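You operate a simulated robot arm through the tools that you are given. There is no shell and no other tool. Be economical: measure what you need, move in short steps, check, and stop when the job is done.

Carry out the task below with a simulated robot arm. There is one attempt and no reset: what you move stays moved.

## Task
Press-test the PRESS CHECK card's pack at its load, put it back and tag it.
Fine: PASS if it holds the load, HOLD if the reading drops; the tag lies on the pack; tester off at the end.

Only the result counts: the job must be done as asked and must still hold three seconds after the hand-in. Knocking over, shifting, dropping, spilling or breaking anything else fails it.

## Robot
A 6-joint arm with a two-finger parallel gripper, fixed in place. Base frame: the origin is at the foot of the arm, x ahead of it, y to its left, z up. Readings come in m, rad, newtons and seconds.
With the tool pointing down near the work surface it reaches from about 0.26 to 0.68 m from the base axis. Its first joint turns from -1.152 to 1.152 rad. Payload 2.9 kg.
Tool frame: the origin (TCP) lies between the finger pads and is the grasp point; the fingertips stand 0.03 m ahead of it; z points along the fingers, y is the line along which they close. The gripper opens to 0.11 m. The fingers are 0.02 m wide and 0.01 m thick; the gripper's body (0.048 by 0.112 m) begins 0.055 m behind the TCP.
Orientation is told as [roll, pitch, yaw] about the base's x, y, z axes, in that order, counted from this pose: with the fingers straight down and closing along the base's y, the tool's x points along the base's -x, its y along +y and its z along -z.

## Interface
- The arm moves only by the tool servo_tool. Its argument "commands" is a list that holds one entry, the list of rows, each a list of 7 numbers: the shift along the tool's x, y, z in units of 200 mm (1.0 is 200 mm), then the turn, a rotation vector about the tool's x, y, z in units of 90 degrees (1.0 is 90 degrees), then the finger opening in m, from 0 to 0.11. In form: [[[dx, dy, dz, wx, wy, wz, jaw], ...]]. A call has 1 to 10 rows; each row is the pose to reach, as a shift and turn from the pose commanded when the call began, along the tool's axes at that moment. A call with a number of a shift or a turn outside -1 to 1 is refused whole. Each row takes 0.2 s and may step no farther than 0.05 m and 0.15 rad from the row before; otherwise, or with a gripper value out of range, the whole call is refused. A pose out of reach is approached as far as the arm can. The call stops where the force on the tool passes 40 N (or 10 N more than at its start, if that is more) or the arm is blocked; 0.2 s more then pass. The fingers move at their own pace (about 0.108 m/s each) and stop on an object; they squeeze with about 33 N. The grip force told is the motor's: it shows also when the fingers shut on nothing. Time passes only in rows, and 0.2 s behind the last, so rows that repeat a pose let the fingers close. The reply holds the time, the measured pose of the TCP, the force on the tool along the base axes, the opening and the grip force, in the units named above and with some noise, with the torque about the TCP (base axes, N m) and any sound that the robot's microphone picked up, and new pictures: "pictures" is both (left out), scene, wrist or none.
- Cameras (640 x 400 px; columns grow to the right, rows downward): "scene" is fixed at [0.082, 0.441, 1.3748]; the picture's right is [-0.69, -0.72, 0.00], its down [-0.47, 0.45, -0.76] and it looks along [0.55, -0.53, -0.65] (base axes); focal length 277 px, centre (320, 200). "wrist" rides on the gripper at [0.072, 0.017, -0.103] in the tool frame; the picture's right is [-0.23, 0.97, 0.00], its down [-0.76, -0.18, -0.62] and it looks along [-0.61, -0.14, 0.78] (tool axes); focal length 222 px, centre (320, 200). There is no depth. A picture from a camera that has moved, and an enlarged one, comes with that camera's place and axes in the base frame and with its lens.
- enlarge(camera, box): a new picture of the part [left, top, right, bottom] of that camera's present view, enlarged. No time passes.
- hand_in(): hands the job in; it is judged then, once.

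Work in short steps. Places have to be worked out from the pictures, the camera data and where the tool is seen: move nearer, look again, correct. Check each grasp and each placing, and mend what went wrong. You have 120 turns and 200 pictures in all, those below and enlarged ones among them. Open the gripper and draw the arm clear of the work before you hand the job in, unless the task says otherwise; then end with one line.

The tools are called after "Emit:" as name(argument=value, ...) on one line, values as JSON. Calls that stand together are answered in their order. servo_tool: Moves the arm, as the interface text tells. Its arguments: {"type":"object","properties":{"commands":{"type":"array"},"pictures":{"type":"string","enum":["both","scene","wrist","none"]}},"required":["commands"]} The other tools are called the same way: enlarge (camera, box) takes an enlarged picture of a part of a camera's view; hand_in () hands the job in.

At the start:

```text
clock: 0.0
position: [0.3571, 0.0689, 1.1664]
orientation: [-0.001, 0.002, 0.001]
ft_force: [-0.2, 0.1, -0.8]
wrist_torque: [0.01, 0.04, 0.01]
opening: 0.1099
gripper_force: 0.1
```

scene: 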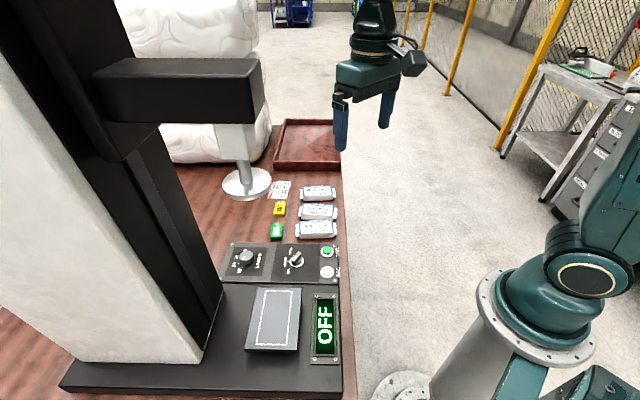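
wrist: 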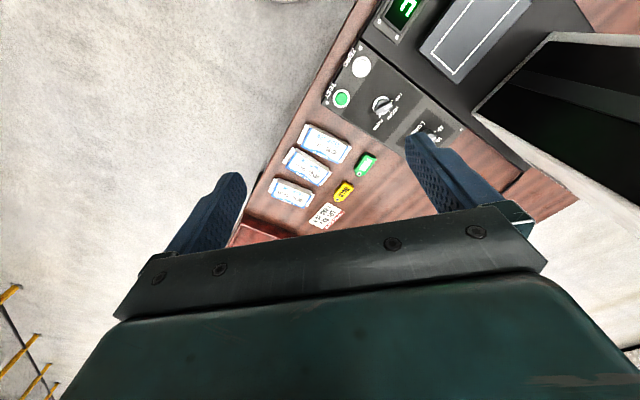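

I start by enlarging the work area to read the card, the labels and the controls.

Emit:
enlarge(camera="scene", box=[220, 160, 350, 245])

Emit:
enlarge(camera="scene", box=[210, 235, 350, 370])

Emit:
enlarge(camera="wrist", box=[260, 110, 390, 240])

Emit:
enlarge(camera="wrist", box=[310, 0, 510, 150])

```text
4.71 times, centred on (285, 202) of scene
camera zoom: at [0.082, 0.441, 1.3748], right [-0.69, -0.72, 0.0], down [-0.47, 0.45, -0.76], along [0.55, -0.53, -0.65], focal length 1305 px, centre (485, 188)
```

zoom: 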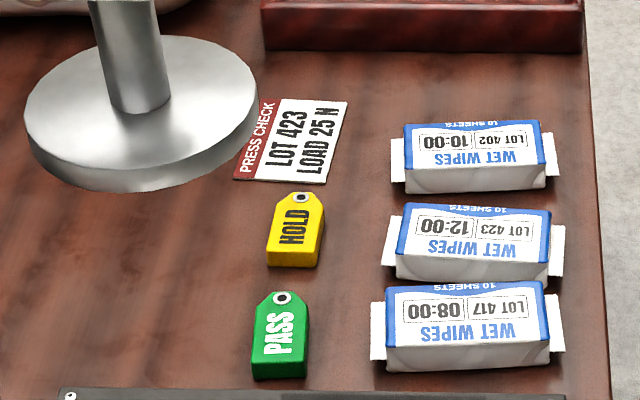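

```text
2.96 times, centred on (280, 302) of scene
camera zoom: at [0.082, 0.441, 1.3748], right [-0.69, -0.72, 0.0], down [-0.47, 0.45, -0.76], along [0.55, -0.53, -0.65], focal length 822 px, centre (438, -104)
```

zoom: 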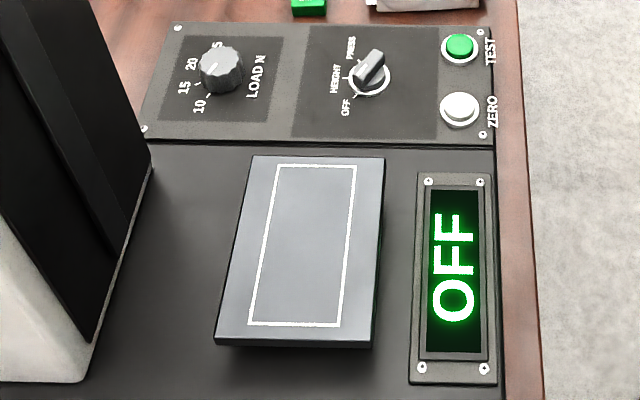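

```text
3.08 times, centred on (325, 175) of wrist
camera zoom: at [0.2848, 0.0862, 1.2676], right [0.23, 0.97, 0.0], down [0.76, -0.18, 0.62], along [0.61, -0.14, -0.78], focal length 684 px, centre (305, 277)
```

zoom: 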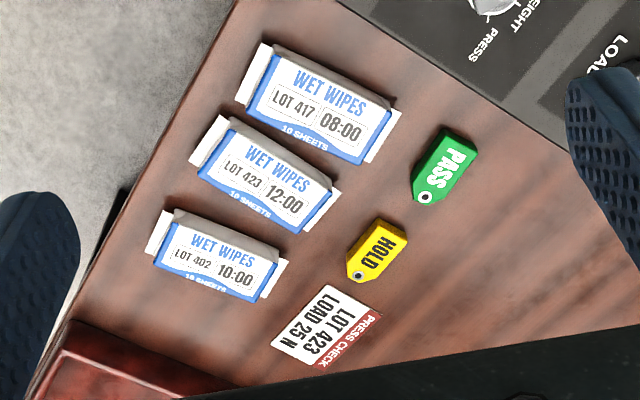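

```text
2.67 times, centred on (410, 75) of wrist
camera zoom: at [0.2848, 0.0862, 1.2676], right [0.23, 0.97, 0.0], down [0.76, -0.18, 0.62], along [0.61, -0.14, -0.78], focal length 592 px, centre (80, 533)
```

zoom: 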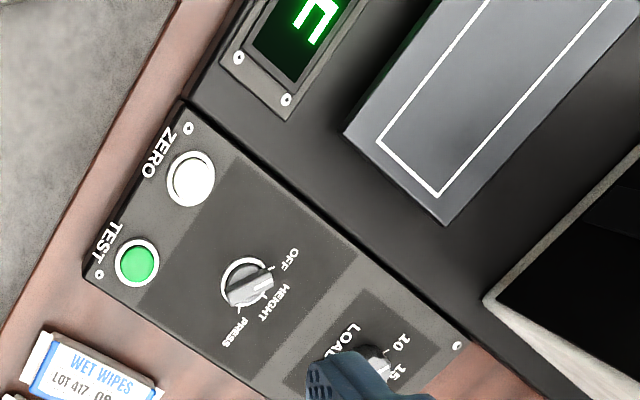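

The card names LOT 423 at 25 N, so it's the middle (12:00) pack. The table top triangulates to z≈0.75, and the table is turned about 43° from the base frame. I'll yaw the tool to match the table and go lower for a closer look at the controls.

Emit:
servo_tool(commands=[[[0.03, 0, 0.16, 0, 0, -0.0946, 0.11], [0.06, 0, 0.32, 0, 0, -0.1892, 0.11], [0.09, 0, 0.48, 0, 0, -0.2838, 0.11], [0.12, 0, 0.64, 0, 0, -0.3784, 0.11], [0.15, 0, 0.8, 0, 0, -0.473, 0.11]]], pictures="both")

```text
clock: 1.2
position: [0.3275, 0.0707, 1.0056]
orientation: [0.002, 0.0, 0.746]
ft_force: [0.0, -0.1, 0.7]
wrist_torque: [0.01, -0.02, -0.03]
opening: 0.1102
gripper_force: 0.1
camera wrist: at [0.263, 0.0332, 1.108], right [-0.49, 0.87, 0.0], down [0.68, 0.39, 0.62], along [0.54, 0.31, -0.78], focal length 222 px, centre (320, 200)
```

scene: 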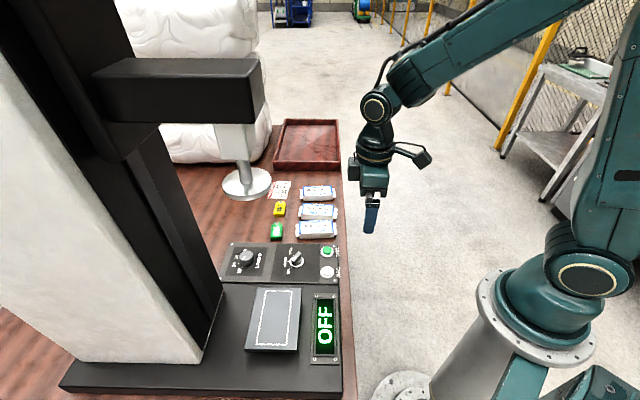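
wrist: 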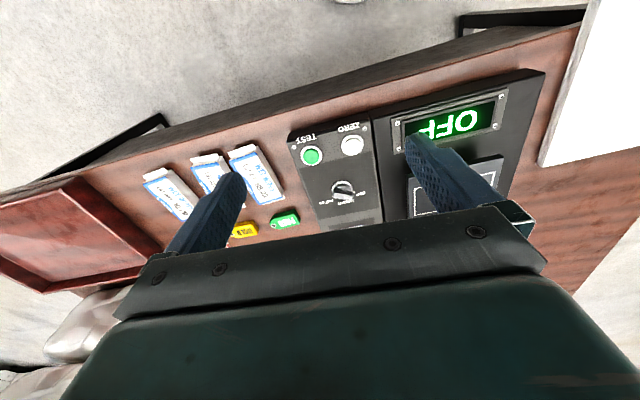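

The wrist picture is upside down, with the near table edge at the top, and the gripper hides the load dial. I move outward by about 0.1 m to see the whole console.

Emit:
servo_tool(commands=[[[-0.25, 0, 0, 0, 0, 0, 0.11], [-0.5, 0.0, 0.0, 0, 0, 0, 0.11]]], pictures="wrist")

Emit:
enlarge(camera="wrist", box=[250, 60, 450, 220])

Emit:
enlarge(camera="scene", box=[220, 238, 350, 290])

```text
clock: 1.8
position: [0.4025, 0.1382, 1.0055]
orientation: [0.0, 0.001, 0.744]
ft_force: [-0.1, -0.1, -0.7]
wrist_torque: [0.03, -0.02, -0.01]
opening: 0.1102
gripper_force: 0.1
camera wrist: at [0.3379, 0.1017, 1.1074], right [-0.49, 0.87, 0.0], down [0.68, 0.38, 0.62], along [0.54, 0.31, -0.78], focal length 222 px, centre (320, 200)
```

wrist: 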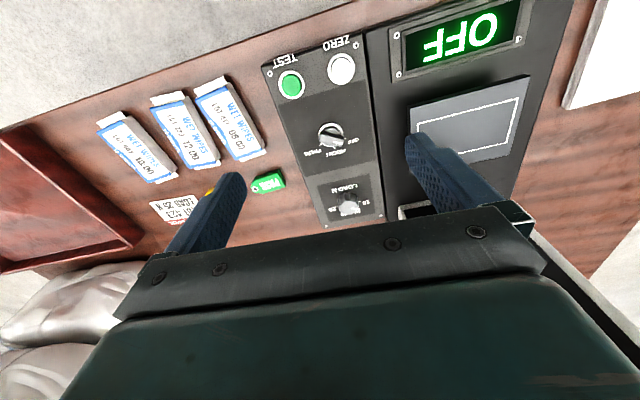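

```text
2.50 times, centred on (350, 140) of wrist
camera zoom: at [0.3379, 0.1017, 1.1074], right [-0.49, 0.87, 0.0], down [0.68, 0.38, 0.62], along [0.54, 0.31, -0.78], focal length 555 px, centre (245, 350)
```

zoom: 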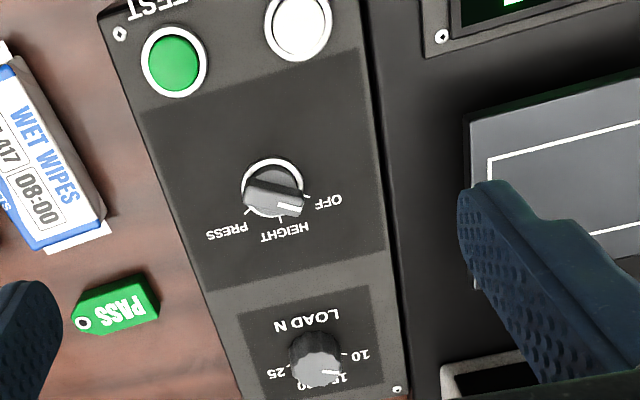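

```text
4.92 times, centred on (285, 264) of scene
camera zoom: at [0.082, 0.441, 1.3748], right [-0.69, -0.72, 0.0], down [-0.47, 0.45, -0.76], along [0.55, -0.53, -0.65], focal length 1366 px, centre (492, -115)
```

zoom: 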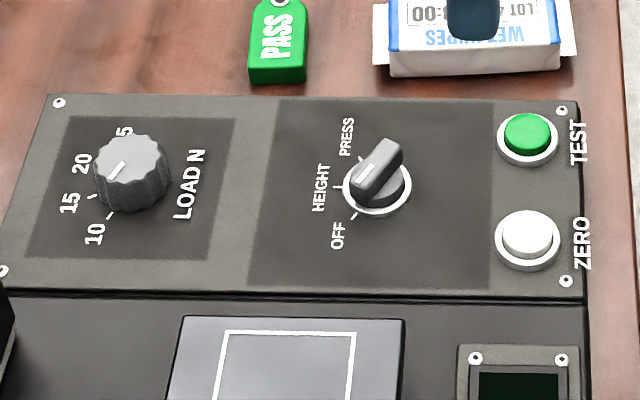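

The mode knob is near (0.439, 0.179, 0.805) and points to OFF. The load knob is near (0.527, 0.267, 0.812), and TEST is near (0.405, 0.102, 0.805). I go a bit further out and look at the load dial and its scale.

Emit:
servo_tool(commands=[[[-0.2, 0.02, 0.0, 0, 0, 0, 0.11], [-0.4, 0.03, 0.1, 0, 0, 0, 0.11]]], pictures="both")

Emit:
enlarge(camera="wrist", box=[280, 60, 440, 200])

```text
clock: 2.4
position: [0.4562, 0.1961, 0.9844]
orientation: [0.001, -0.002, 0.743]
ft_force: [0.7, 0.4, 0.5]
wrist_torque: [0.01, -0.01, 0.0]
opening: 0.1102
gripper_force: 0.1
camera wrist: at [0.3917, 0.1596, 1.0868], right [-0.49, 0.87, 0.0], down [0.68, 0.38, 0.62], along [0.54, 0.31, -0.78], focal length 222 px, centre (320, 200)
```

scene: 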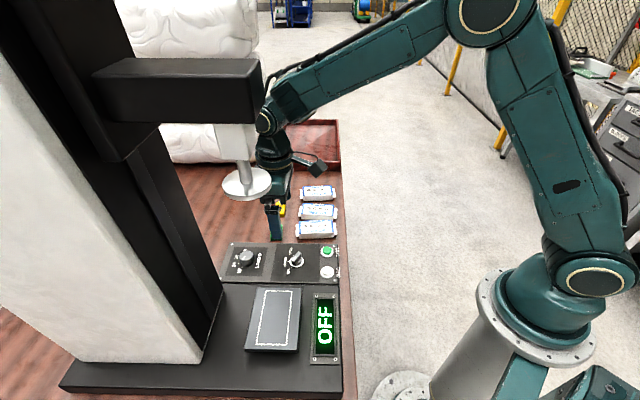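
wrist: 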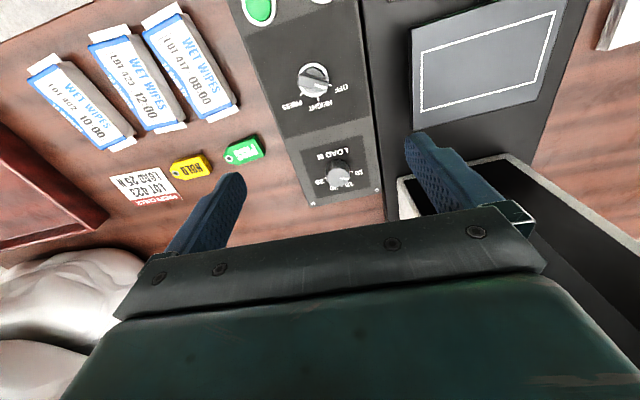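

```text
2.86 times, centred on (360, 130) of wrist
camera zoom: at [0.3917, 0.1596, 1.0868], right [-0.49, 0.87, 0.0], down [0.68, 0.38, 0.62], along [0.54, 0.31, -0.78], focal length 635 px, centre (206, 400)
```

zoom: 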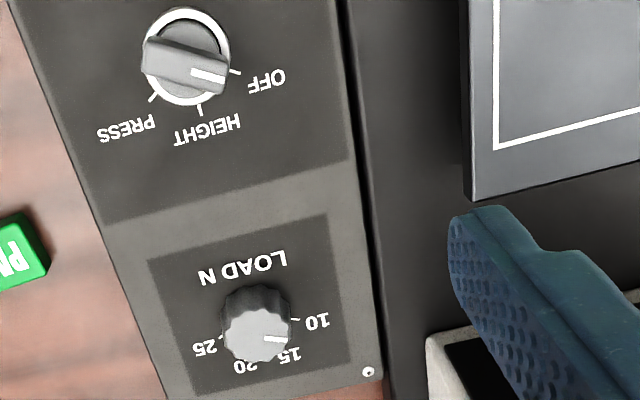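

The load pointer is at 10. The 25 mark is about 125° clockwise from it as seen from above, and the mode knob turns the same way for PRESS. I move above the load knob and yaw to about 104°, so the whole turn fits in one stroke.

Emit:
servo_tool(commands=[[[-0.13, 0.006, 0.1, 0, 0, -0.09, 0.07], [-0.26, 0.012, 0.2, 0, 0, -0.18, 0.07], [-0.39, 0.018, 0.3, 0, 0, -0.27, 0.07], [-0.51, 0.025, 0.4, 0, 0, -0.36, 0.07], [-0.51, 0.025, 0.4, 0, 0, -0.45, 0.07], [-0.51, 0.025, 0.4, 0, 0, -0.54, 0.07], [-0.51, 0.025, 0.4, 0, 0, -0.63, 0.07], [-0.51, 0.025, 0.4, 0, 0, -0.69, 0.07], [-0.51, 0.025, 0.4, 0, 0, -0.69, 0.07]]], pictures="both")

Emit:
enlarge(camera="scene", box=[190, 170, 350, 290])

```text
clock: 4.4
position: [0.5263, 0.268, 0.9062]
orientation: [0.0, 0.0, 1.831]
ft_force: [-0.7, 0.0, 0.2]
wrist_torque: [-0.02, 0.02, -0.02]
opening: 0.0701
gripper_force: 0.0
camera wrist: at [0.5294, 0.1936, 1.0075], right [-1.0, -0.03, 0.0], down [-0.02, 0.78, 0.62], along [-0.02, 0.62, -0.78], focal length 222 px, centre (320, 200)
```

scene: 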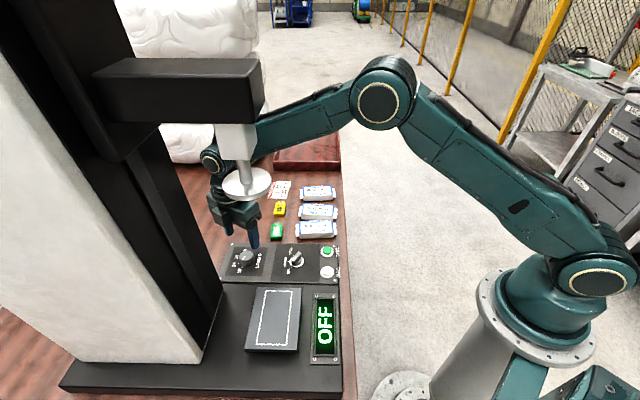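
wrist: 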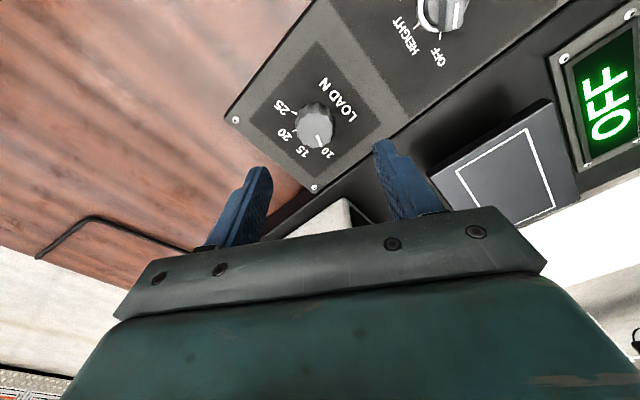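

```text
3.33 times, centred on (270, 230) of scene
camera zoom: at [0.082, 0.441, 1.3748], right [-0.69, -0.72, 0.0], down [-0.47, 0.45, -0.76], along [0.55, -0.53, -0.65], focal length 925 px, centre (487, 100)
```

zoom: 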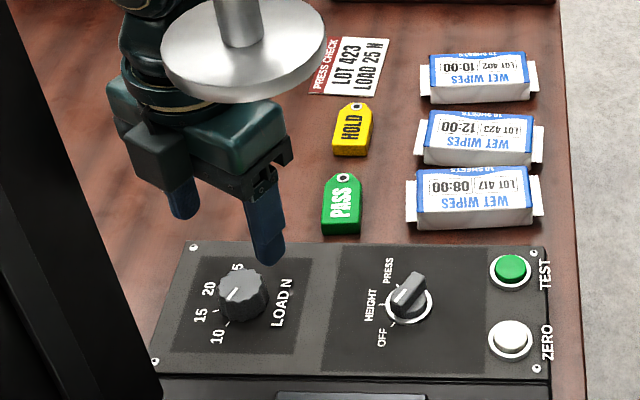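

The TCP projects onto the knob to within a few mm. I lower so that the fingers straddle it, then check before closing.

Emit:
servo_tool(commands=[[[0.016, 0, 0.15, 0, 0, 0, 0.07], [0.016, 0, 0.3, 0, 0, 0, 0.07], [0.016, 0, 0.37, 0, 0, 0, 0.07]]], pictures="both")

Emit:
enlarge(camera="scene", box=[200, 210, 300, 290])

```text
clock: 5.2
position: [0.5275, 0.2648, 0.8315]
orientation: [0.0, -0.001, 1.826]
ft_force: [-1.6, 0.0, -0.9]
wrist_torque: [0.0, -0.04, 0.0]
opening: 0.07
gripper_force: 0.0
camera wrist: at [0.5303, 0.1905, 0.9334], right [-1.0, -0.03, 0.0], down [-0.02, 0.78, 0.62], along [-0.02, 0.62, -0.78], focal length 222 px, centre (320, 200)
```

scene: 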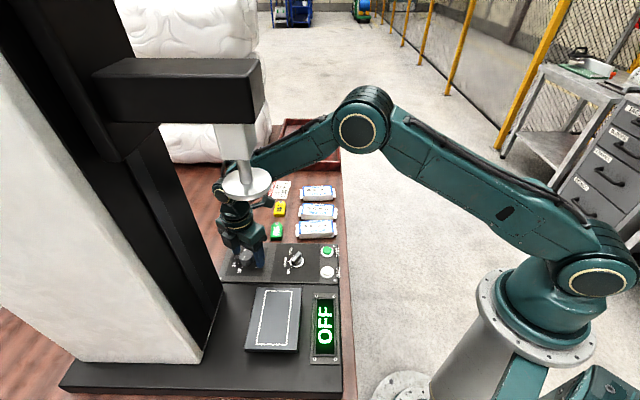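
wrist: 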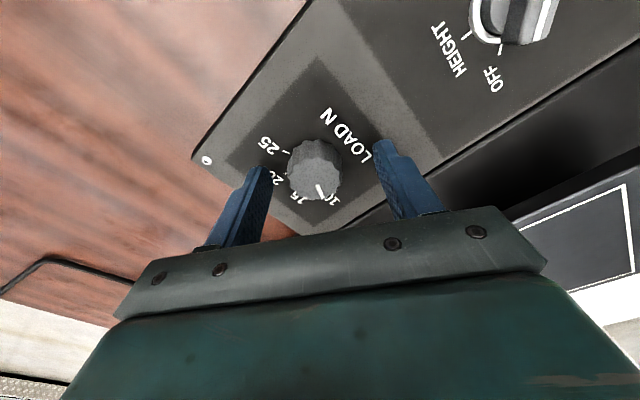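

```text
5.00 times, centred on (250, 250) of scene
camera zoom: at [0.082, 0.441, 1.3748], right [-0.69, -0.72, 0.0], down [-0.47, 0.45, -0.76], along [0.55, -0.53, -0.65], focal length 1387 px, centre (670, -50)
```

zoom: 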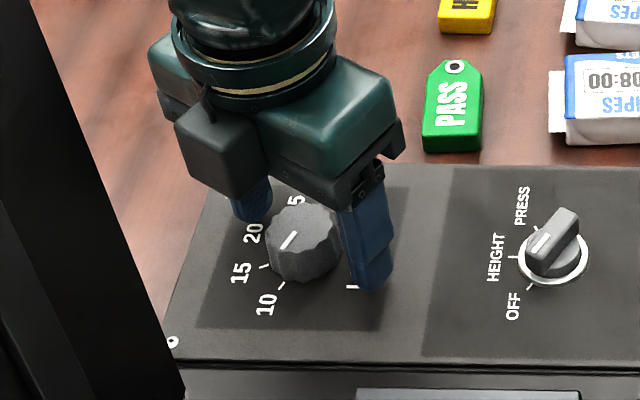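

The fingers straddle the knob and are centred within 3 mm. I lower a little more and close.

Emit:
servo_tool(commands=[[[0, -0.013, 0.03, 0, 0, 0, 0.07], [0, -0.013, 0.03, 0, 0, 0, 0.02], [0, -0.013, 0.03, 0, 0, 0, 0.02], [0, -0.013, 0.03, 0, 0, 0, 0.02]]], pictures="wrist")

```text
clock: 6.2
position: [0.5305, 0.2664, 0.8256]
orientation: [-0.003, 0.002, 1.824]
ft_force: [11.6, 4.2, -6.9]
wrist_torque: [0.28, -0.41, -0.12]
opening: 0.0349
gripper_force: 45.5
camera wrist: at [0.5336, 0.1914, 0.9276], right [-1.0, -0.03, 0.0], down [-0.02, 0.78, 0.62], along [-0.01, 0.62, -0.78], focal length 222 px, centre (320, 200)
```

wrist: 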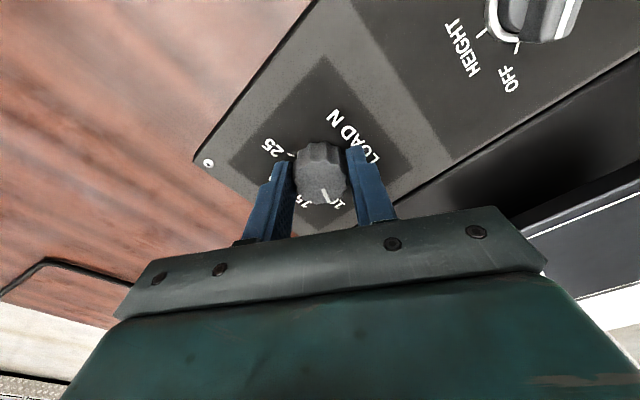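

The knob is gripped at 0.035 m, with about 12 N of side load. I ease over by 1 mm and begin turning clockwise (positive about tool z).

Emit:
servo_tool(commands=[[[0, -0.006, 0, 0, 0, 0.0, 0.02], [0, -0.006, 0, 0, 0, 0.08, 0.02], [0, -0.006, 0, 0, 0, 0.16, 0.02], [0, -0.006, 0, 0, 0, 0.24, 0.02], [0, -0.006, 0, 0, 0, 0.32, 0.02]]], pictures="wrist")

```text
clock: 7.4
position: [0.5297, 0.2665, 0.8254]
orientation: [0.001, 0.002, 1.323]
ft_force: [-8.6, -2.2, 8.5]
wrist_torque: [0.23, 0.31, 0.01]
opening: 0.035
gripper_force: 45.0
camera wrist: at [0.4971, 0.2, 0.9279], right [-0.89, 0.46, 0.0], down [0.36, 0.7, 0.62], along [0.28, 0.55, -0.78], focal length 222 px, centre (320, 200)
```

wrist: 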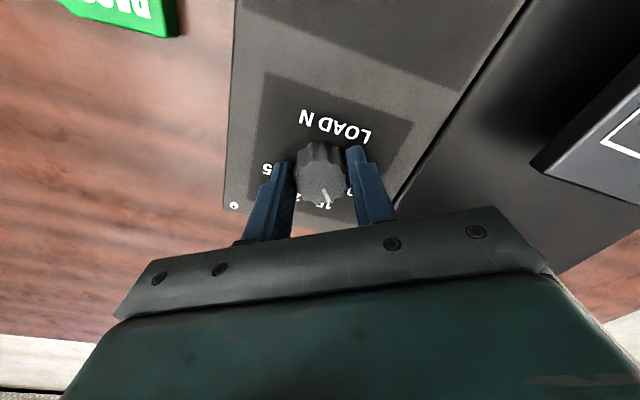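

The knob turns with the gripper. I continue the turn.

Emit:
servo_tool(commands=[[[0, 0.003, 0, 0, 0, 0.085, 0.02], [0, 0.003, 0, 0, 0, 0.17, 0.02], [0, 0.003, 0, 0, 0, 0.255, 0.02], [0, 0.003, 0, 0, 0, 0.34, 0.02], [0, 0.003, 0, 0, 0, 0.425, 0.02], [0, 0.003, 0, 0, 0, 0.51, 0.02], [0, 0.003, 0, 0, 0, 0.595, 0.02], [0, 0.003, 0, 0, 0, 0.68, 0.02], [0, 0.003, 0, 0, 0, 0.765, 0.02], [0, 0.003, 0, 0, 0, 0.85, 0.02]]], pictures="both")

Emit:
enlarge(camera="scene", box=[200, 210, 300, 290])

Emit:
enlarge(camera="wrist", box=[240, 100, 400, 230])

```text
clock: 9.6
position: [0.5277, 0.269, 0.8254]
orientation: [0.002, 0.004, -0.007]
ft_force: [-26.7, 12.8, 11.4]
wrist_torque: [0.43, 0.78, 0.02]
opening: 0.0348
gripper_force: 45.2
camera wrist: at [0.4573, 0.2857, 0.928], right [0.23, 0.97, 0.0], down [0.76, -0.18, 0.62], along [0.6, -0.15, -0.78], focal length 222 px, centre (320, 200)
```

scene: 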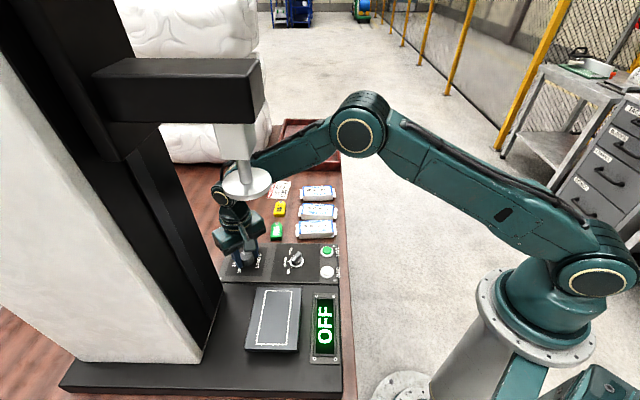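
wrist: 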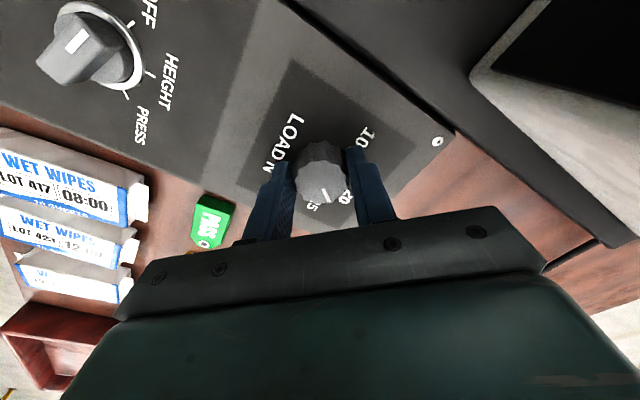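

```text
5.00 times, centred on (250, 250) of scene
camera zoom: at [0.0812, 0.4412, 1.3748], right [-0.69, -0.72, 0.0], down [-0.47, 0.45, -0.76], along [0.55, -0.53, -0.65], focal length 1387 px, centre (670, -50)
```

zoom: 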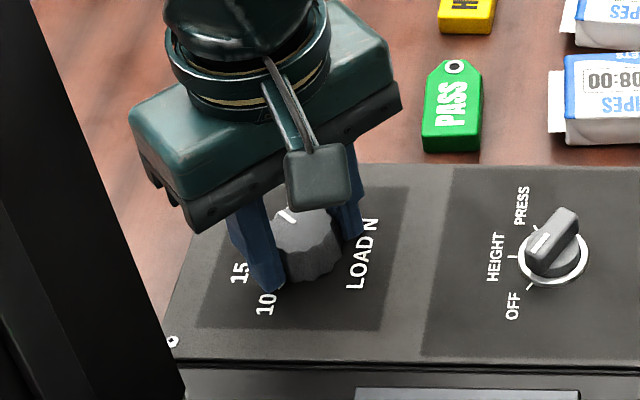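

```text
3.08 times, centred on (320, 165) of wrist
camera zoom: at [0.4573, 0.2857, 0.928], right [0.23, 0.97, 0.0], down [0.76, -0.18, 0.62], along [0.6, -0.15, -0.78], focal length 684 px, centre (320, 308)
```

zoom: 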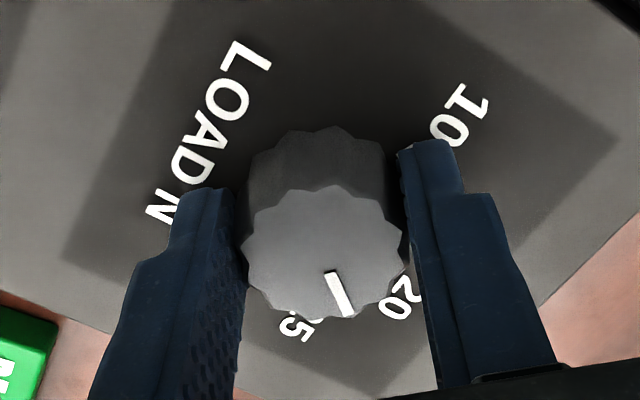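

The pointer is now between 20 and 25 and needs about 24° more. I relieve the 30 N side load by shifting about 1.4 mm, then finish the turn.

Emit:
servo_tool(commands=[[[0.0065, 0.0035, 0, 0, 0, 0, 0.02], [0.0065, 0.0035, 0, 0, 0, 0.09, 0.02], [0.0065, 0.0035, 0, 0, 0, 0.18, 0.02], [0.0065, 0.0035, 0, 0, 0, 0.26, 0.02]]], pictures="wrist")

Emit:
enlarge(camera="wrist", box=[240, 100, 400, 230])

```text
clock: 10.6
position: [0.5278, 0.2688, 0.8264]
orientation: [0.003, 0.002, -0.415]
ft_force: [-16.7, 16.2, 3.1]
wrist_torque: [0.57, 0.58, 0.06]
opening: 0.035
gripper_force: 45.0
camera wrist: at [0.4699, 0.3137, 0.9278], right [0.6, 0.8, 0.0], down [0.62, -0.47, 0.62], along [0.5, -0.37, -0.78], focal length 222 px, centre (320, 200)
```

wrist: 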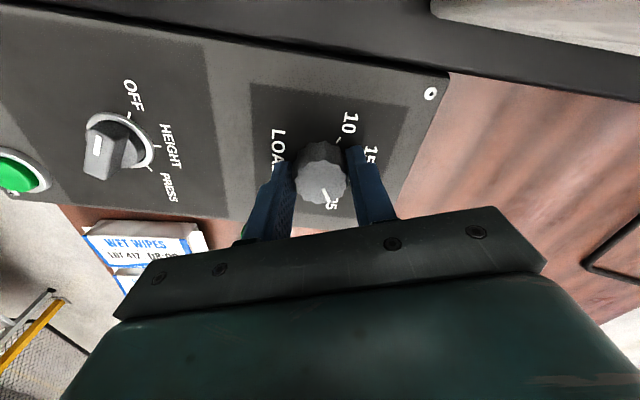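

```text
3.08 times, centred on (320, 165) of wrist
camera zoom: at [0.4699, 0.3137, 0.9278], right [0.6, 0.8, 0.0], down [0.62, -0.47, 0.62], along [0.5, -0.37, -0.78], focal length 684 px, centre (320, 308)
```

zoom: 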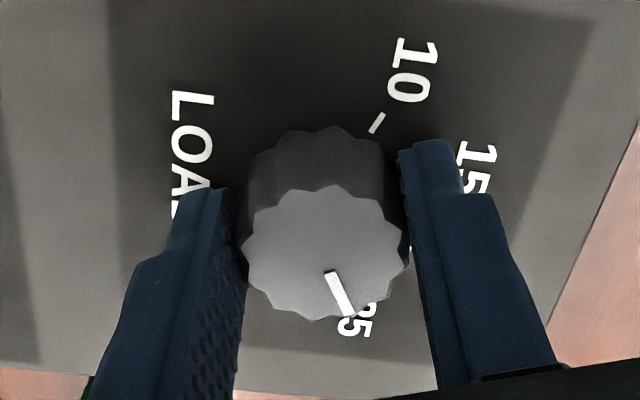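

The pointer looks to be at 25. I release, lift and check from both cameras.

Emit:
servo_tool(commands=[[[0.0, 0.0, 0, 0, 0, 0, 0.07], [0.0, 0.0, 0, 0, 0, 0, 0.07], [0.0, 0, -0.2, 0, 0, 0, 0.07], [0.0, 0, -0.4, 0, 0, 0, 0.07], [0.2, 0, -0.5, 0, 0, 0, 0.07]]], pictures="wrist")

Emit:
enlarge(camera="wrist", box=[260, 60, 400, 200])

Emit:
enlarge(camera="scene", box=[215, 230, 295, 290])

```text
clock: 11.8
position: [0.4917, 0.2823, 0.9272]
orientation: [0.0, -0.001, -0.421]
ft_force: [0.0, 0.7, 0.1]
wrist_torque: [0.0, -0.02, -0.03]
opening: 0.0699
gripper_force: 0.2
camera wrist: at [0.434, 0.3275, 1.0288], right [0.6, 0.8, 0.0], down [0.62, -0.47, 0.62], along [0.5, -0.38, -0.78], focal length 222 px, centre (320, 200)
```

wrist: 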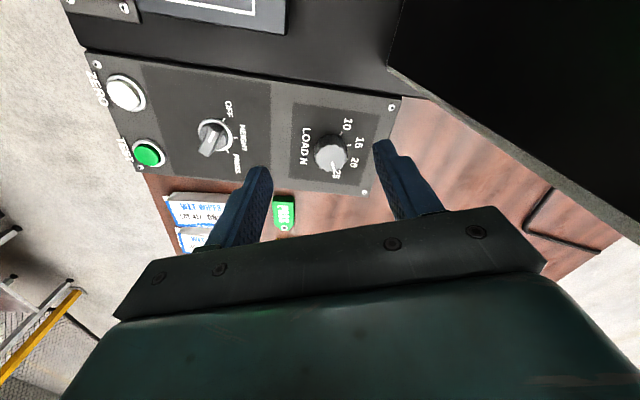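

```text
2.86 times, centred on (330, 130) of wrist
camera zoom: at [0.434, 0.3275, 1.0288], right [0.6, 0.8, 0.0], down [0.62, -0.47, 0.62], along [0.5, -0.38, -0.78], focal length 635 px, centre (291, 400)
```

zoom: 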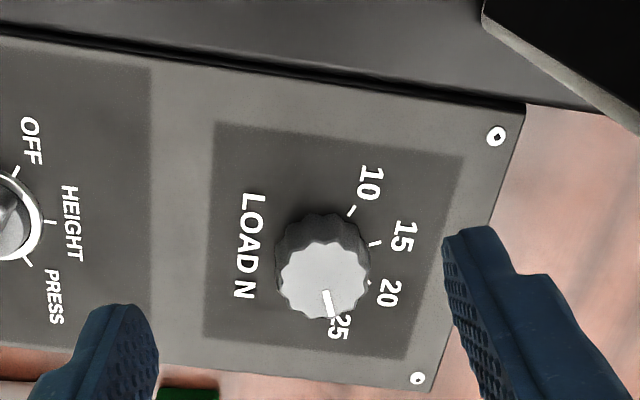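

```text
6.67 times, centred on (255, 260) of scene
camera zoom: at [0.0821, 0.441, 1.3748], right [-0.69, -0.72, 0.0], down [-0.47, 0.45, -0.76], along [0.55, -0.53, -0.65], focal length 1849 px, centre (753, -200)
```

zoom: 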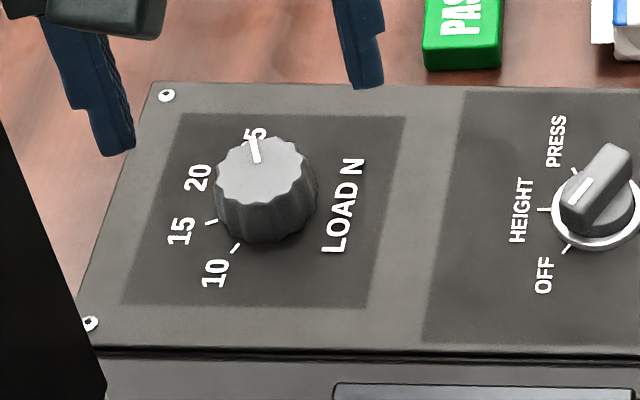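

The load pointer is at 25. Next I move above the mode knob while rotating back toward yaw 100°.

Emit:
servo_tool(commands=[[[0.0, -0.15, 0, 0, 0, -0.09, 0.07], [0.01, -0.3, 0, 0, 0, -0.18, 0.07], [0.02, -0.45, 0, 0, 0, -0.27, 0.07], [0.03, -0.579, 0, 0, 0, -0.36, 0.07], [0.03, -0.579, 0, 0, 0, -0.45, 0.07], [0.03, -0.579, 0, 0, 0, -0.54, 0.07], [0.03, -0.579, 0, 0, 0, -0.63, 0.07], [0.03, -0.579, 0, 0, 0, -0.72, 0.07], [0.03, -0.579, 0, 0, 0, -0.81, 0.07], [0.03, -0.579, 0, 0, 0, -0.9, 0.07]]], pictures="none")

Emit:
servo_tool(commands=[[[0, 0, 0, 0, 0, -0.09, 0.07], [0, 0, 0, 0, 0, -0.18, 0.07], [0, 0, 0, 0, 0, -0.27, 0.07], [0, 0, 0, 0, 0, -0.36, 0.07], [0, 0, 0, 0, 0, -0.45, 0.07], [0, 0, 0, 0, 0, -0.45, 0.07]]], pictures="both")

Emit:
enlarge(camera="wrist", box=[220, 60, 420, 220])

Emit:
enlarge(camera="scene", box=[255, 225, 335, 285])

```text
clock: 14.0
position: [0.4391, 0.1806, 0.9267]
orientation: [0.0, 0.002, 0.996]
ft_force: [-1.2, -0.8, -0.2]
wrist_torque: [-0.01, -0.03, -0.01]
opening: 0.0702
gripper_force: 0.1
```

```text
clock: 15.4
position: [0.4401, 0.1793, 0.9247]
orientation: [0.0, 0.0, 1.706]
ft_force: [0.1, -0.5, -0.3]
wrist_torque: [0.02, 0.0, -0.02]
opening: 0.0703
gripper_force: 0.1
camera wrist: at [0.4337, 0.1057, 1.0276], right [-1.0, 0.1, 0.0], down [0.08, 0.78, 0.62], along [0.06, 0.62, -0.78], focal length 222 px, centre (320, 200)
```

scene: 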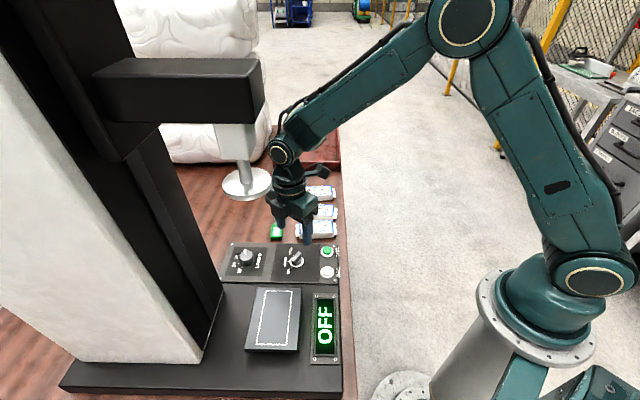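
wrist: 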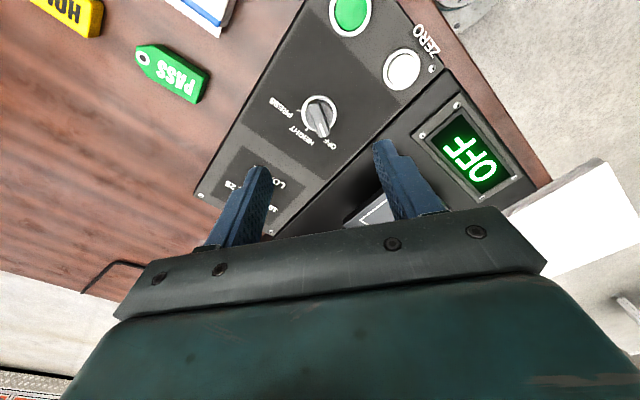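

```text
2.50 times, centred on (320, 140) of wrist
camera zoom: at [0.4337, 0.1057, 1.0276], right [-1.0, 0.1, 0.0], down [0.08, 0.78, 0.62], along [0.06, 0.62, -0.78], focal length 555 px, centre (320, 350)
```

zoom: 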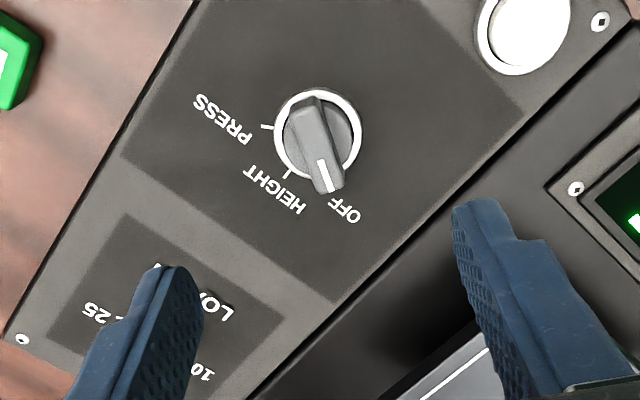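

```text
6.67 times, centred on (295, 255) of scene
camera zoom: at [0.082, 0.441, 1.3748], right [-0.69, -0.72, 0.0], down [-0.47, 0.45, -0.76], along [0.55, -0.53, -0.65], focal length 1849 px, centre (487, -167)
```

zoom: 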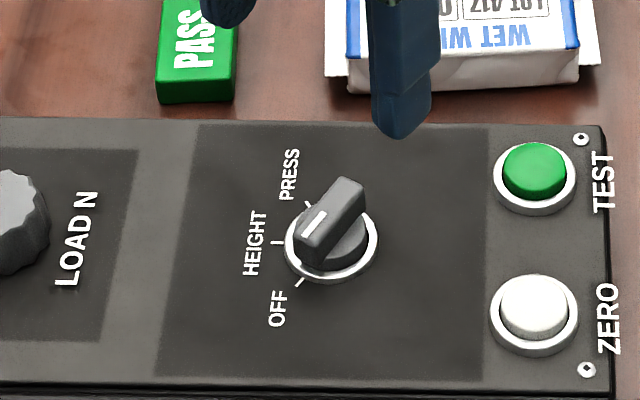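

The TCP is centred on the mode knob and the jaws are square to its bar (about 98°). I lower, close on the bar and check.

Emit:
servo_tool(commands=[[[0, 0, 0.2, 0, 0, 0, 0.06], [0, 0, 0.4, 0, 0, 0, 0.06], [0, 0, 0.505, 0, 0, 0, 0.06], [0, 0, 0.505, 0, 0, 0, 0.0], [0, 0, 0.505, 0, 0, 0, 0.0], [0, 0, 0.505, 0, 0, 0, 0.0]]], pictures="both")

Emit:
enlarge(camera="scene", box=[255, 225, 335, 285])

```text
clock: 16.8
position: [0.4404, 0.1806, 0.8258]
orientation: [0.001, -0.001, 1.701]
ft_force: [4.0, 1.0, -7.2]
wrist_torque: [0.15, -0.21, -0.07]
opening: 0.0272
gripper_force: 45.0
camera wrist: at [0.4341, 0.1054, 0.9277], right [-1.0, 0.1, 0.0], down [0.08, 0.78, 0.62], along [0.06, 0.62, -0.78], focal length 222 px, centre (320, 200)
```

scene: 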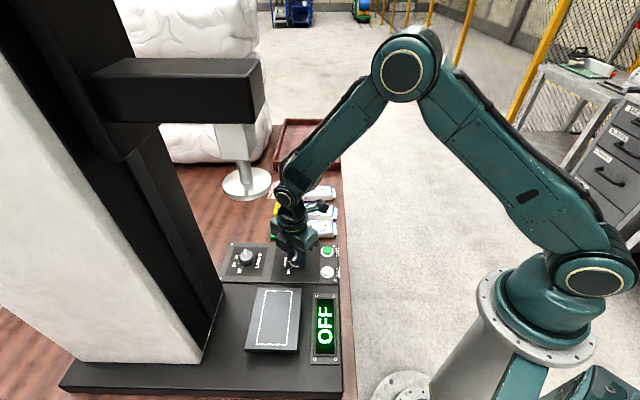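
wrist: 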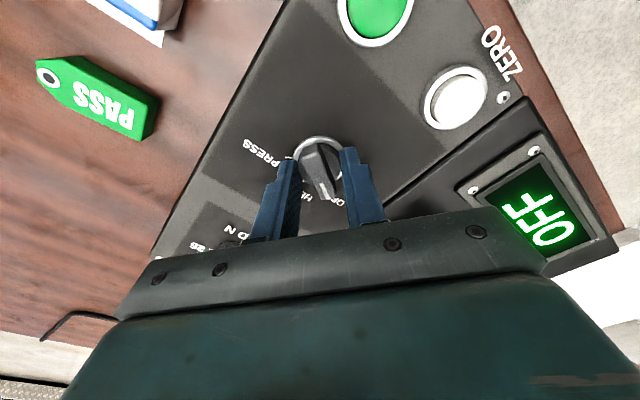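

```text
6.67 times, centred on (295, 255) of scene
camera zoom: at [0.0822, 0.4411, 1.3748], right [-0.69, -0.72, 0.0], down [-0.47, 0.45, -0.76], along [0.55, -0.53, -0.65], focal length 1849 px, centre (487, -167)
```

zoom: 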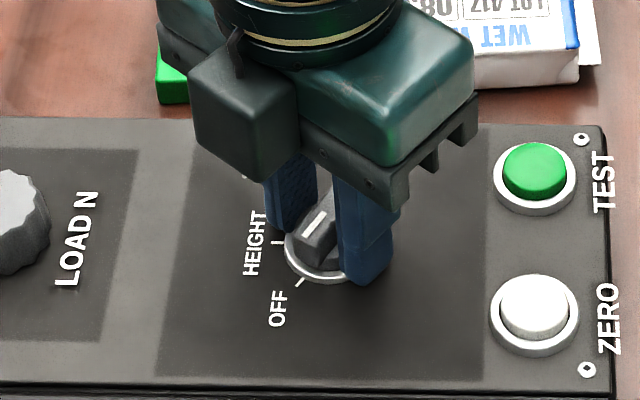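

The jaws hold the knob's round base at 0.027 m, and friction should turn it as it did the load knob. I try part of the turn.

Emit:
servo_tool(commands=[[[0, 0, 0, 0, 0, 0.085, 0.0], [0, 0, 0, 0, 0, 0.17, 0.0], [0, 0, 0, 0, 0, 0.255, 0.0], [0, 0, 0, 0, 0, 0.34, 0.0]]], pictures="wrist")

```text
clock: 17.8
position: [0.4398, 0.1798, 0.8263]
orientation: [-0.002, 0.002, 1.162]
ft_force: [5.0, -6.1, 11.3]
wrist_torque: [-0.64, 0.13, 0.01]
opening: 0.0274
gripper_force: 45.4
camera wrist: at [0.3974, 0.1197, 0.9277], right [-0.8, 0.59, 0.0], down [0.46, 0.63, 0.62], along [0.37, 0.5, -0.78], focal length 222 px, centre (320, 200)
```

wrist: 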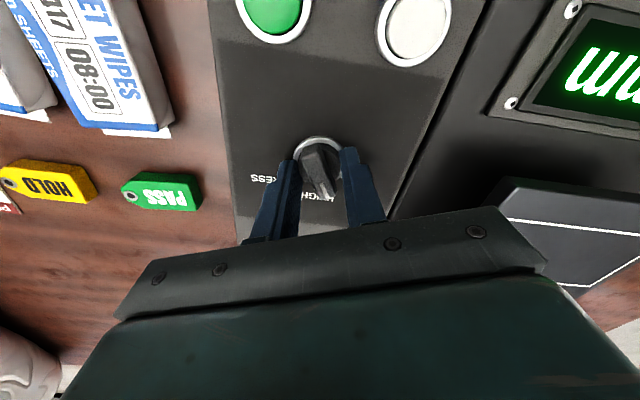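

The display already shows mm, which is HEIGHT mode, so the knob is turning. I continue toward PRESS.

Emit:
servo_tool(commands=[[[0, 0, 0, 0, 0, 0.09, 0.0], [0, 0, 0, 0, 0, 0.18, 0.0], [0, 0, 0, 0, 0, 0.27, 0.0], [0, 0, 0, 0, 0, 0.36, 0.0], [0, 0, 0, 0, 0, 0.45, 0.0], [0, 0, 0, 0, 0, 0.54, 0.0], [0, 0, 0, 0, 0, 0.63, 0.0], [0, 0, 0, 0, 0, 0.72, 0.0], [0, 0, 0, 0, 0, 0.81, 0.0], [0, 0, 0, 0, 0, 0.9, 0.0]]], pictures="both")

Emit:
enlarge(camera="scene", box=[240, 225, 360, 375])

```text
clock: 20.0
position: [0.4411, 0.1774, 0.8261]
orientation: [-0.002, -0.004, -0.254]
ft_force: [14.4, -17.8, 26.1]
wrist_torque: [-0.34, -0.15, -0.01]
opening: 0.0273
gripper_force: 45.2
camera wrist: at [0.376, 0.2133, 0.9272], right [0.46, 0.89, 0.0], down [0.69, -0.36, 0.63], along [0.56, -0.29, -0.78], focal length 222 px, centre (320, 200)
```

scene: 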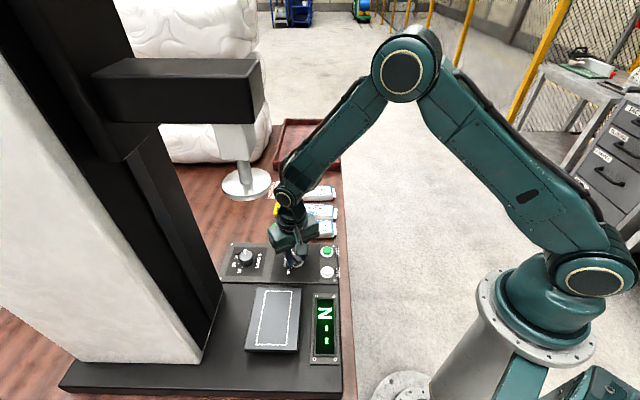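
wrist: 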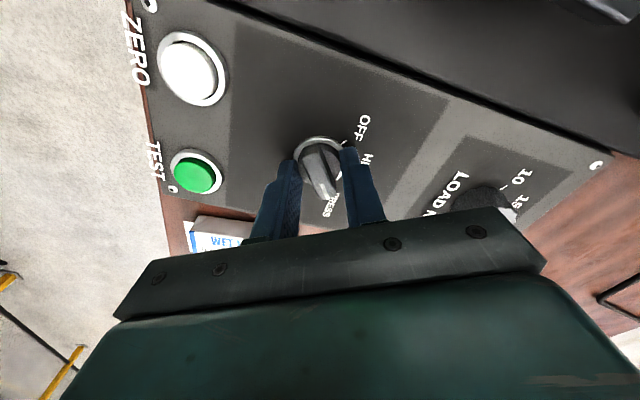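

```text
2.67 times, centred on (300, 300) of scene
camera zoom: at [0.0819, 0.4405, 1.375], right [-0.69, -0.72, 0.0], down [-0.47, 0.45, -0.76], along [0.55, -0.53, -0.65], focal length 740 px, centre (373, -67)
```

zoom: 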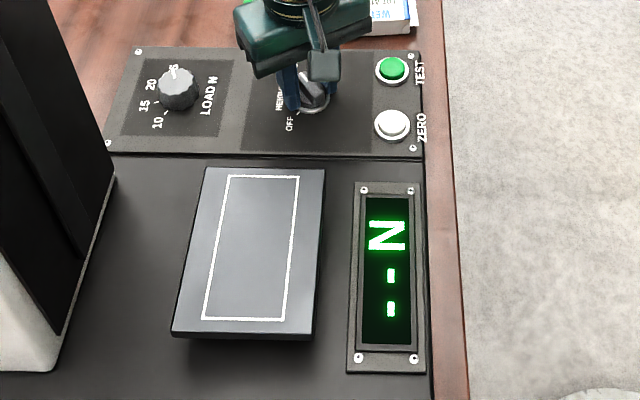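

The display shows "-- N", so PRESS mode is on. I release and lift, yawing back to the table alignment.

Emit:
servo_tool(commands=[[[0, 0, 0, 0, 0, 0.0, 0.06], [0, 0, 0, 0, 0, 0.0, 0.06], [0, 0, -0.2, 0, 0, 0, 0.06], [0, 0, -0.4, 0, 0, -0.09, 0.07], [0, 0, -0.6, 0, 0, -0.18, 0.08], [0, 0, -0.7, 0, 0, -0.27, 0.09], [0, 0, -0.7, 0, 0, -0.36, 0.1], [0, 0, -0.7, 0, 0, -0.45, 0.1], [0, 0, -0.7, 0, 0, -0.54, 0.1], [0, 0, -0.7, 0, 0, -0.63, 0.1]]], pictures="both")

Emit:
enlarge(camera="wrist", box=[80, 20, 280, 180])

Emit:
enlarge(camera="scene", box=[240, 170, 360, 250])

```text
clock: 22.2
position: [0.4396, 0.1803, 0.9653]
orientation: [0.001, 0.001, 0.745]
ft_force: [-0.4, 0.9, 0.1]
wrist_torque: [-0.02, -0.01, 0.01]
opening: 0.0999
gripper_force: 0.0
camera wrist: at [0.3767, 0.1433, 1.0667], right [-0.49, 0.87, 0.0], down [0.68, 0.39, 0.62], along [0.54, 0.31, -0.78], focal length 222 px, centre (320, 200)
```

scene: 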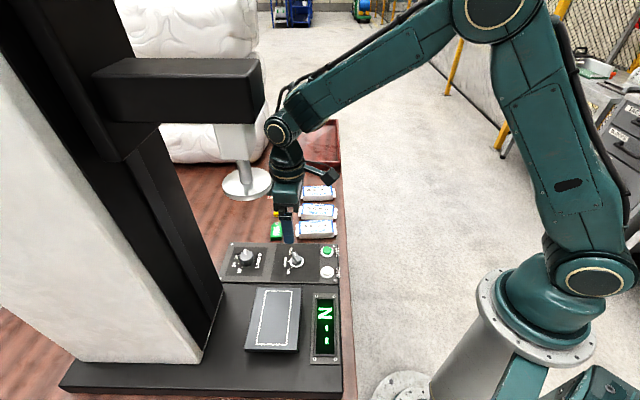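
wrist: 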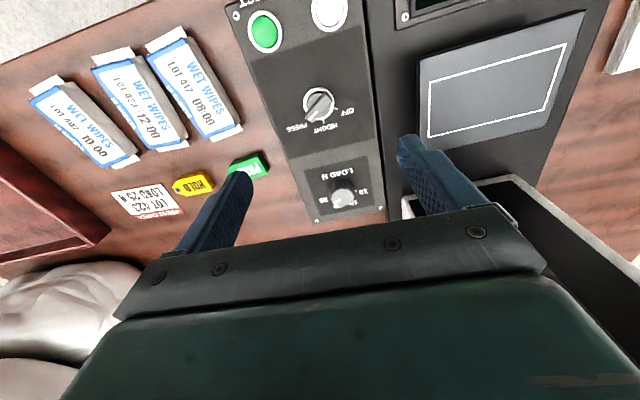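

```text
2.50 times, centred on (180, 100) of wrist
camera zoom: at [0.3767, 0.1433, 1.0667], right [-0.49, 0.87, 0.0], down [0.68, 0.39, 0.62], along [0.54, 0.31, -0.78], focal length 555 px, centre (670, 450)
```

zoom: 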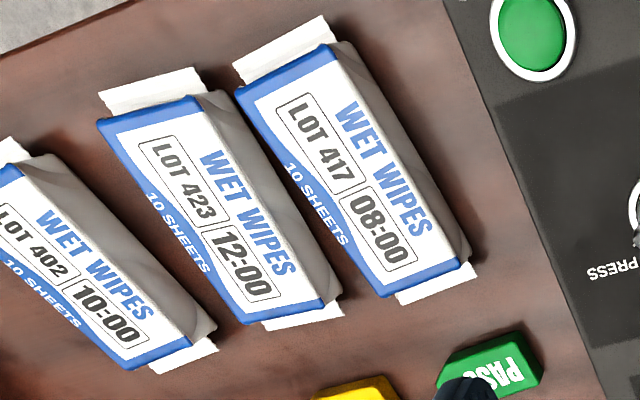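

```text
5.00 times, centred on (300, 210) of scene
camera zoom: at [0.082, 0.441, 1.3748], right [-0.69, -0.72, 0.0], down [-0.47, 0.45, -0.76], along [0.55, -0.53, -0.65], focal length 1387 px, centre (420, 150)
```

zoom: 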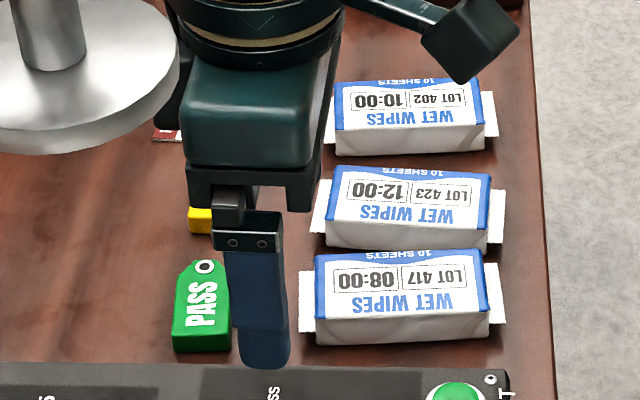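

PRESS mode is set. The pack's centre is near (0.554, −0.006), yaw 42.5°, about 0.098 × 0.05 m. The plate outline is centred near (0.343, 0.313, 0.83), with its long side along the table edge, so the pack must be turned 90°. To clear the press disc (z≈1.16) I'll grasp with a 30° lean along the pack's length. First I go over the packs.

Emit:
servo_tool(commands=[[[0.04, -0.2, 0, 0, 0, 0, 0.1], [0.08, -0.4, 0, 0, 0, 0, 0.1], [0.12, -0.6, 0, 0, 0, 0, 0.1], [0.16, -0.8, 0, 0, 0, 0, 0.09], [0.2, -0.98, 0, 0, 0, 0, 0.08]]], pictures="none")

Emit:
servo_tool(commands=[[[0.01, -0.09, 0.0, 0, -0.085, 0, 0.075], [0.01, -0.09, 0.0, 0, -0.17, 0, 0.075], [0.01, -0.09, 0, 0, -0.255, 0, 0.075], [0.01, -0.09, 0, 0, -0.333, 0, 0.075], [0.01, -0.09, 0, 0, -0.333, 0, 0.075]]], pictures="both")

Emit:
enlarge(camera="scene", box=[260, 130, 360, 250])

```text
clock: 23.4
position: [0.5411, 0.0094, 0.9646]
orientation: [0.0, 0.0, 0.744]
ft_force: [-0.4, 0.2, -1.4]
wrist_torque: [0.01, -0.03, -0.01]
opening: 0.0799
gripper_force: 0.1
```

```text
clock: 24.6
position: [0.5546, -0.005, 0.965]
orientation: [-0.002, -0.527, 0.743]
ft_force: [0.0, 0.1, 0.0]
wrist_torque: [0.02, 0.0, -0.03]
opening: 0.075
gripper_force: 0.1
camera wrist: at [0.4587, -0.071, 1.0165], right [-0.51, 0.85, 0.11], down [0.38, 0.1, 0.92], along [0.77, 0.52, -0.37], focal length 222 px, centre (320, 200)
```

scene: 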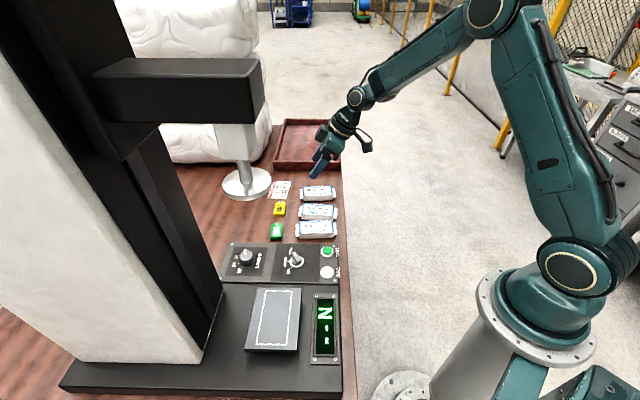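
wrist: 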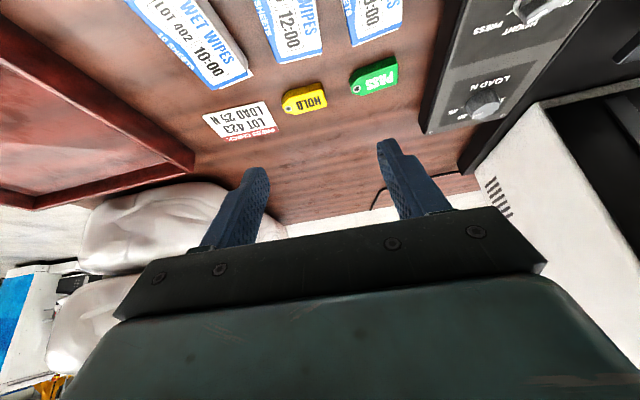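

```text
3.33 times, centred on (310, 190) of scene
camera zoom: at [0.082, 0.441, 1.3748], right [-0.69, -0.72, 0.0], down [-0.47, 0.45, -0.76], along [0.55, -0.53, -0.65], focal length 925 px, centre (353, 233)
```

zoom: 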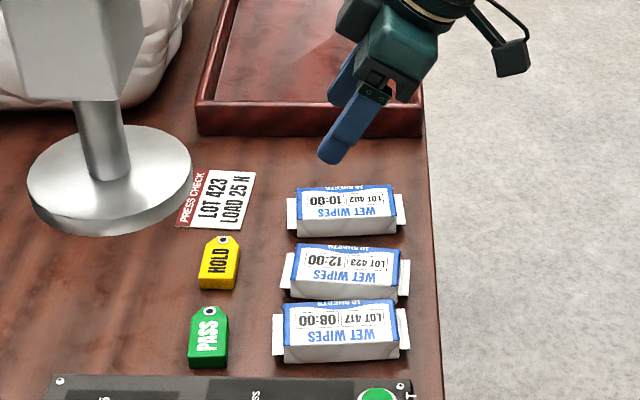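

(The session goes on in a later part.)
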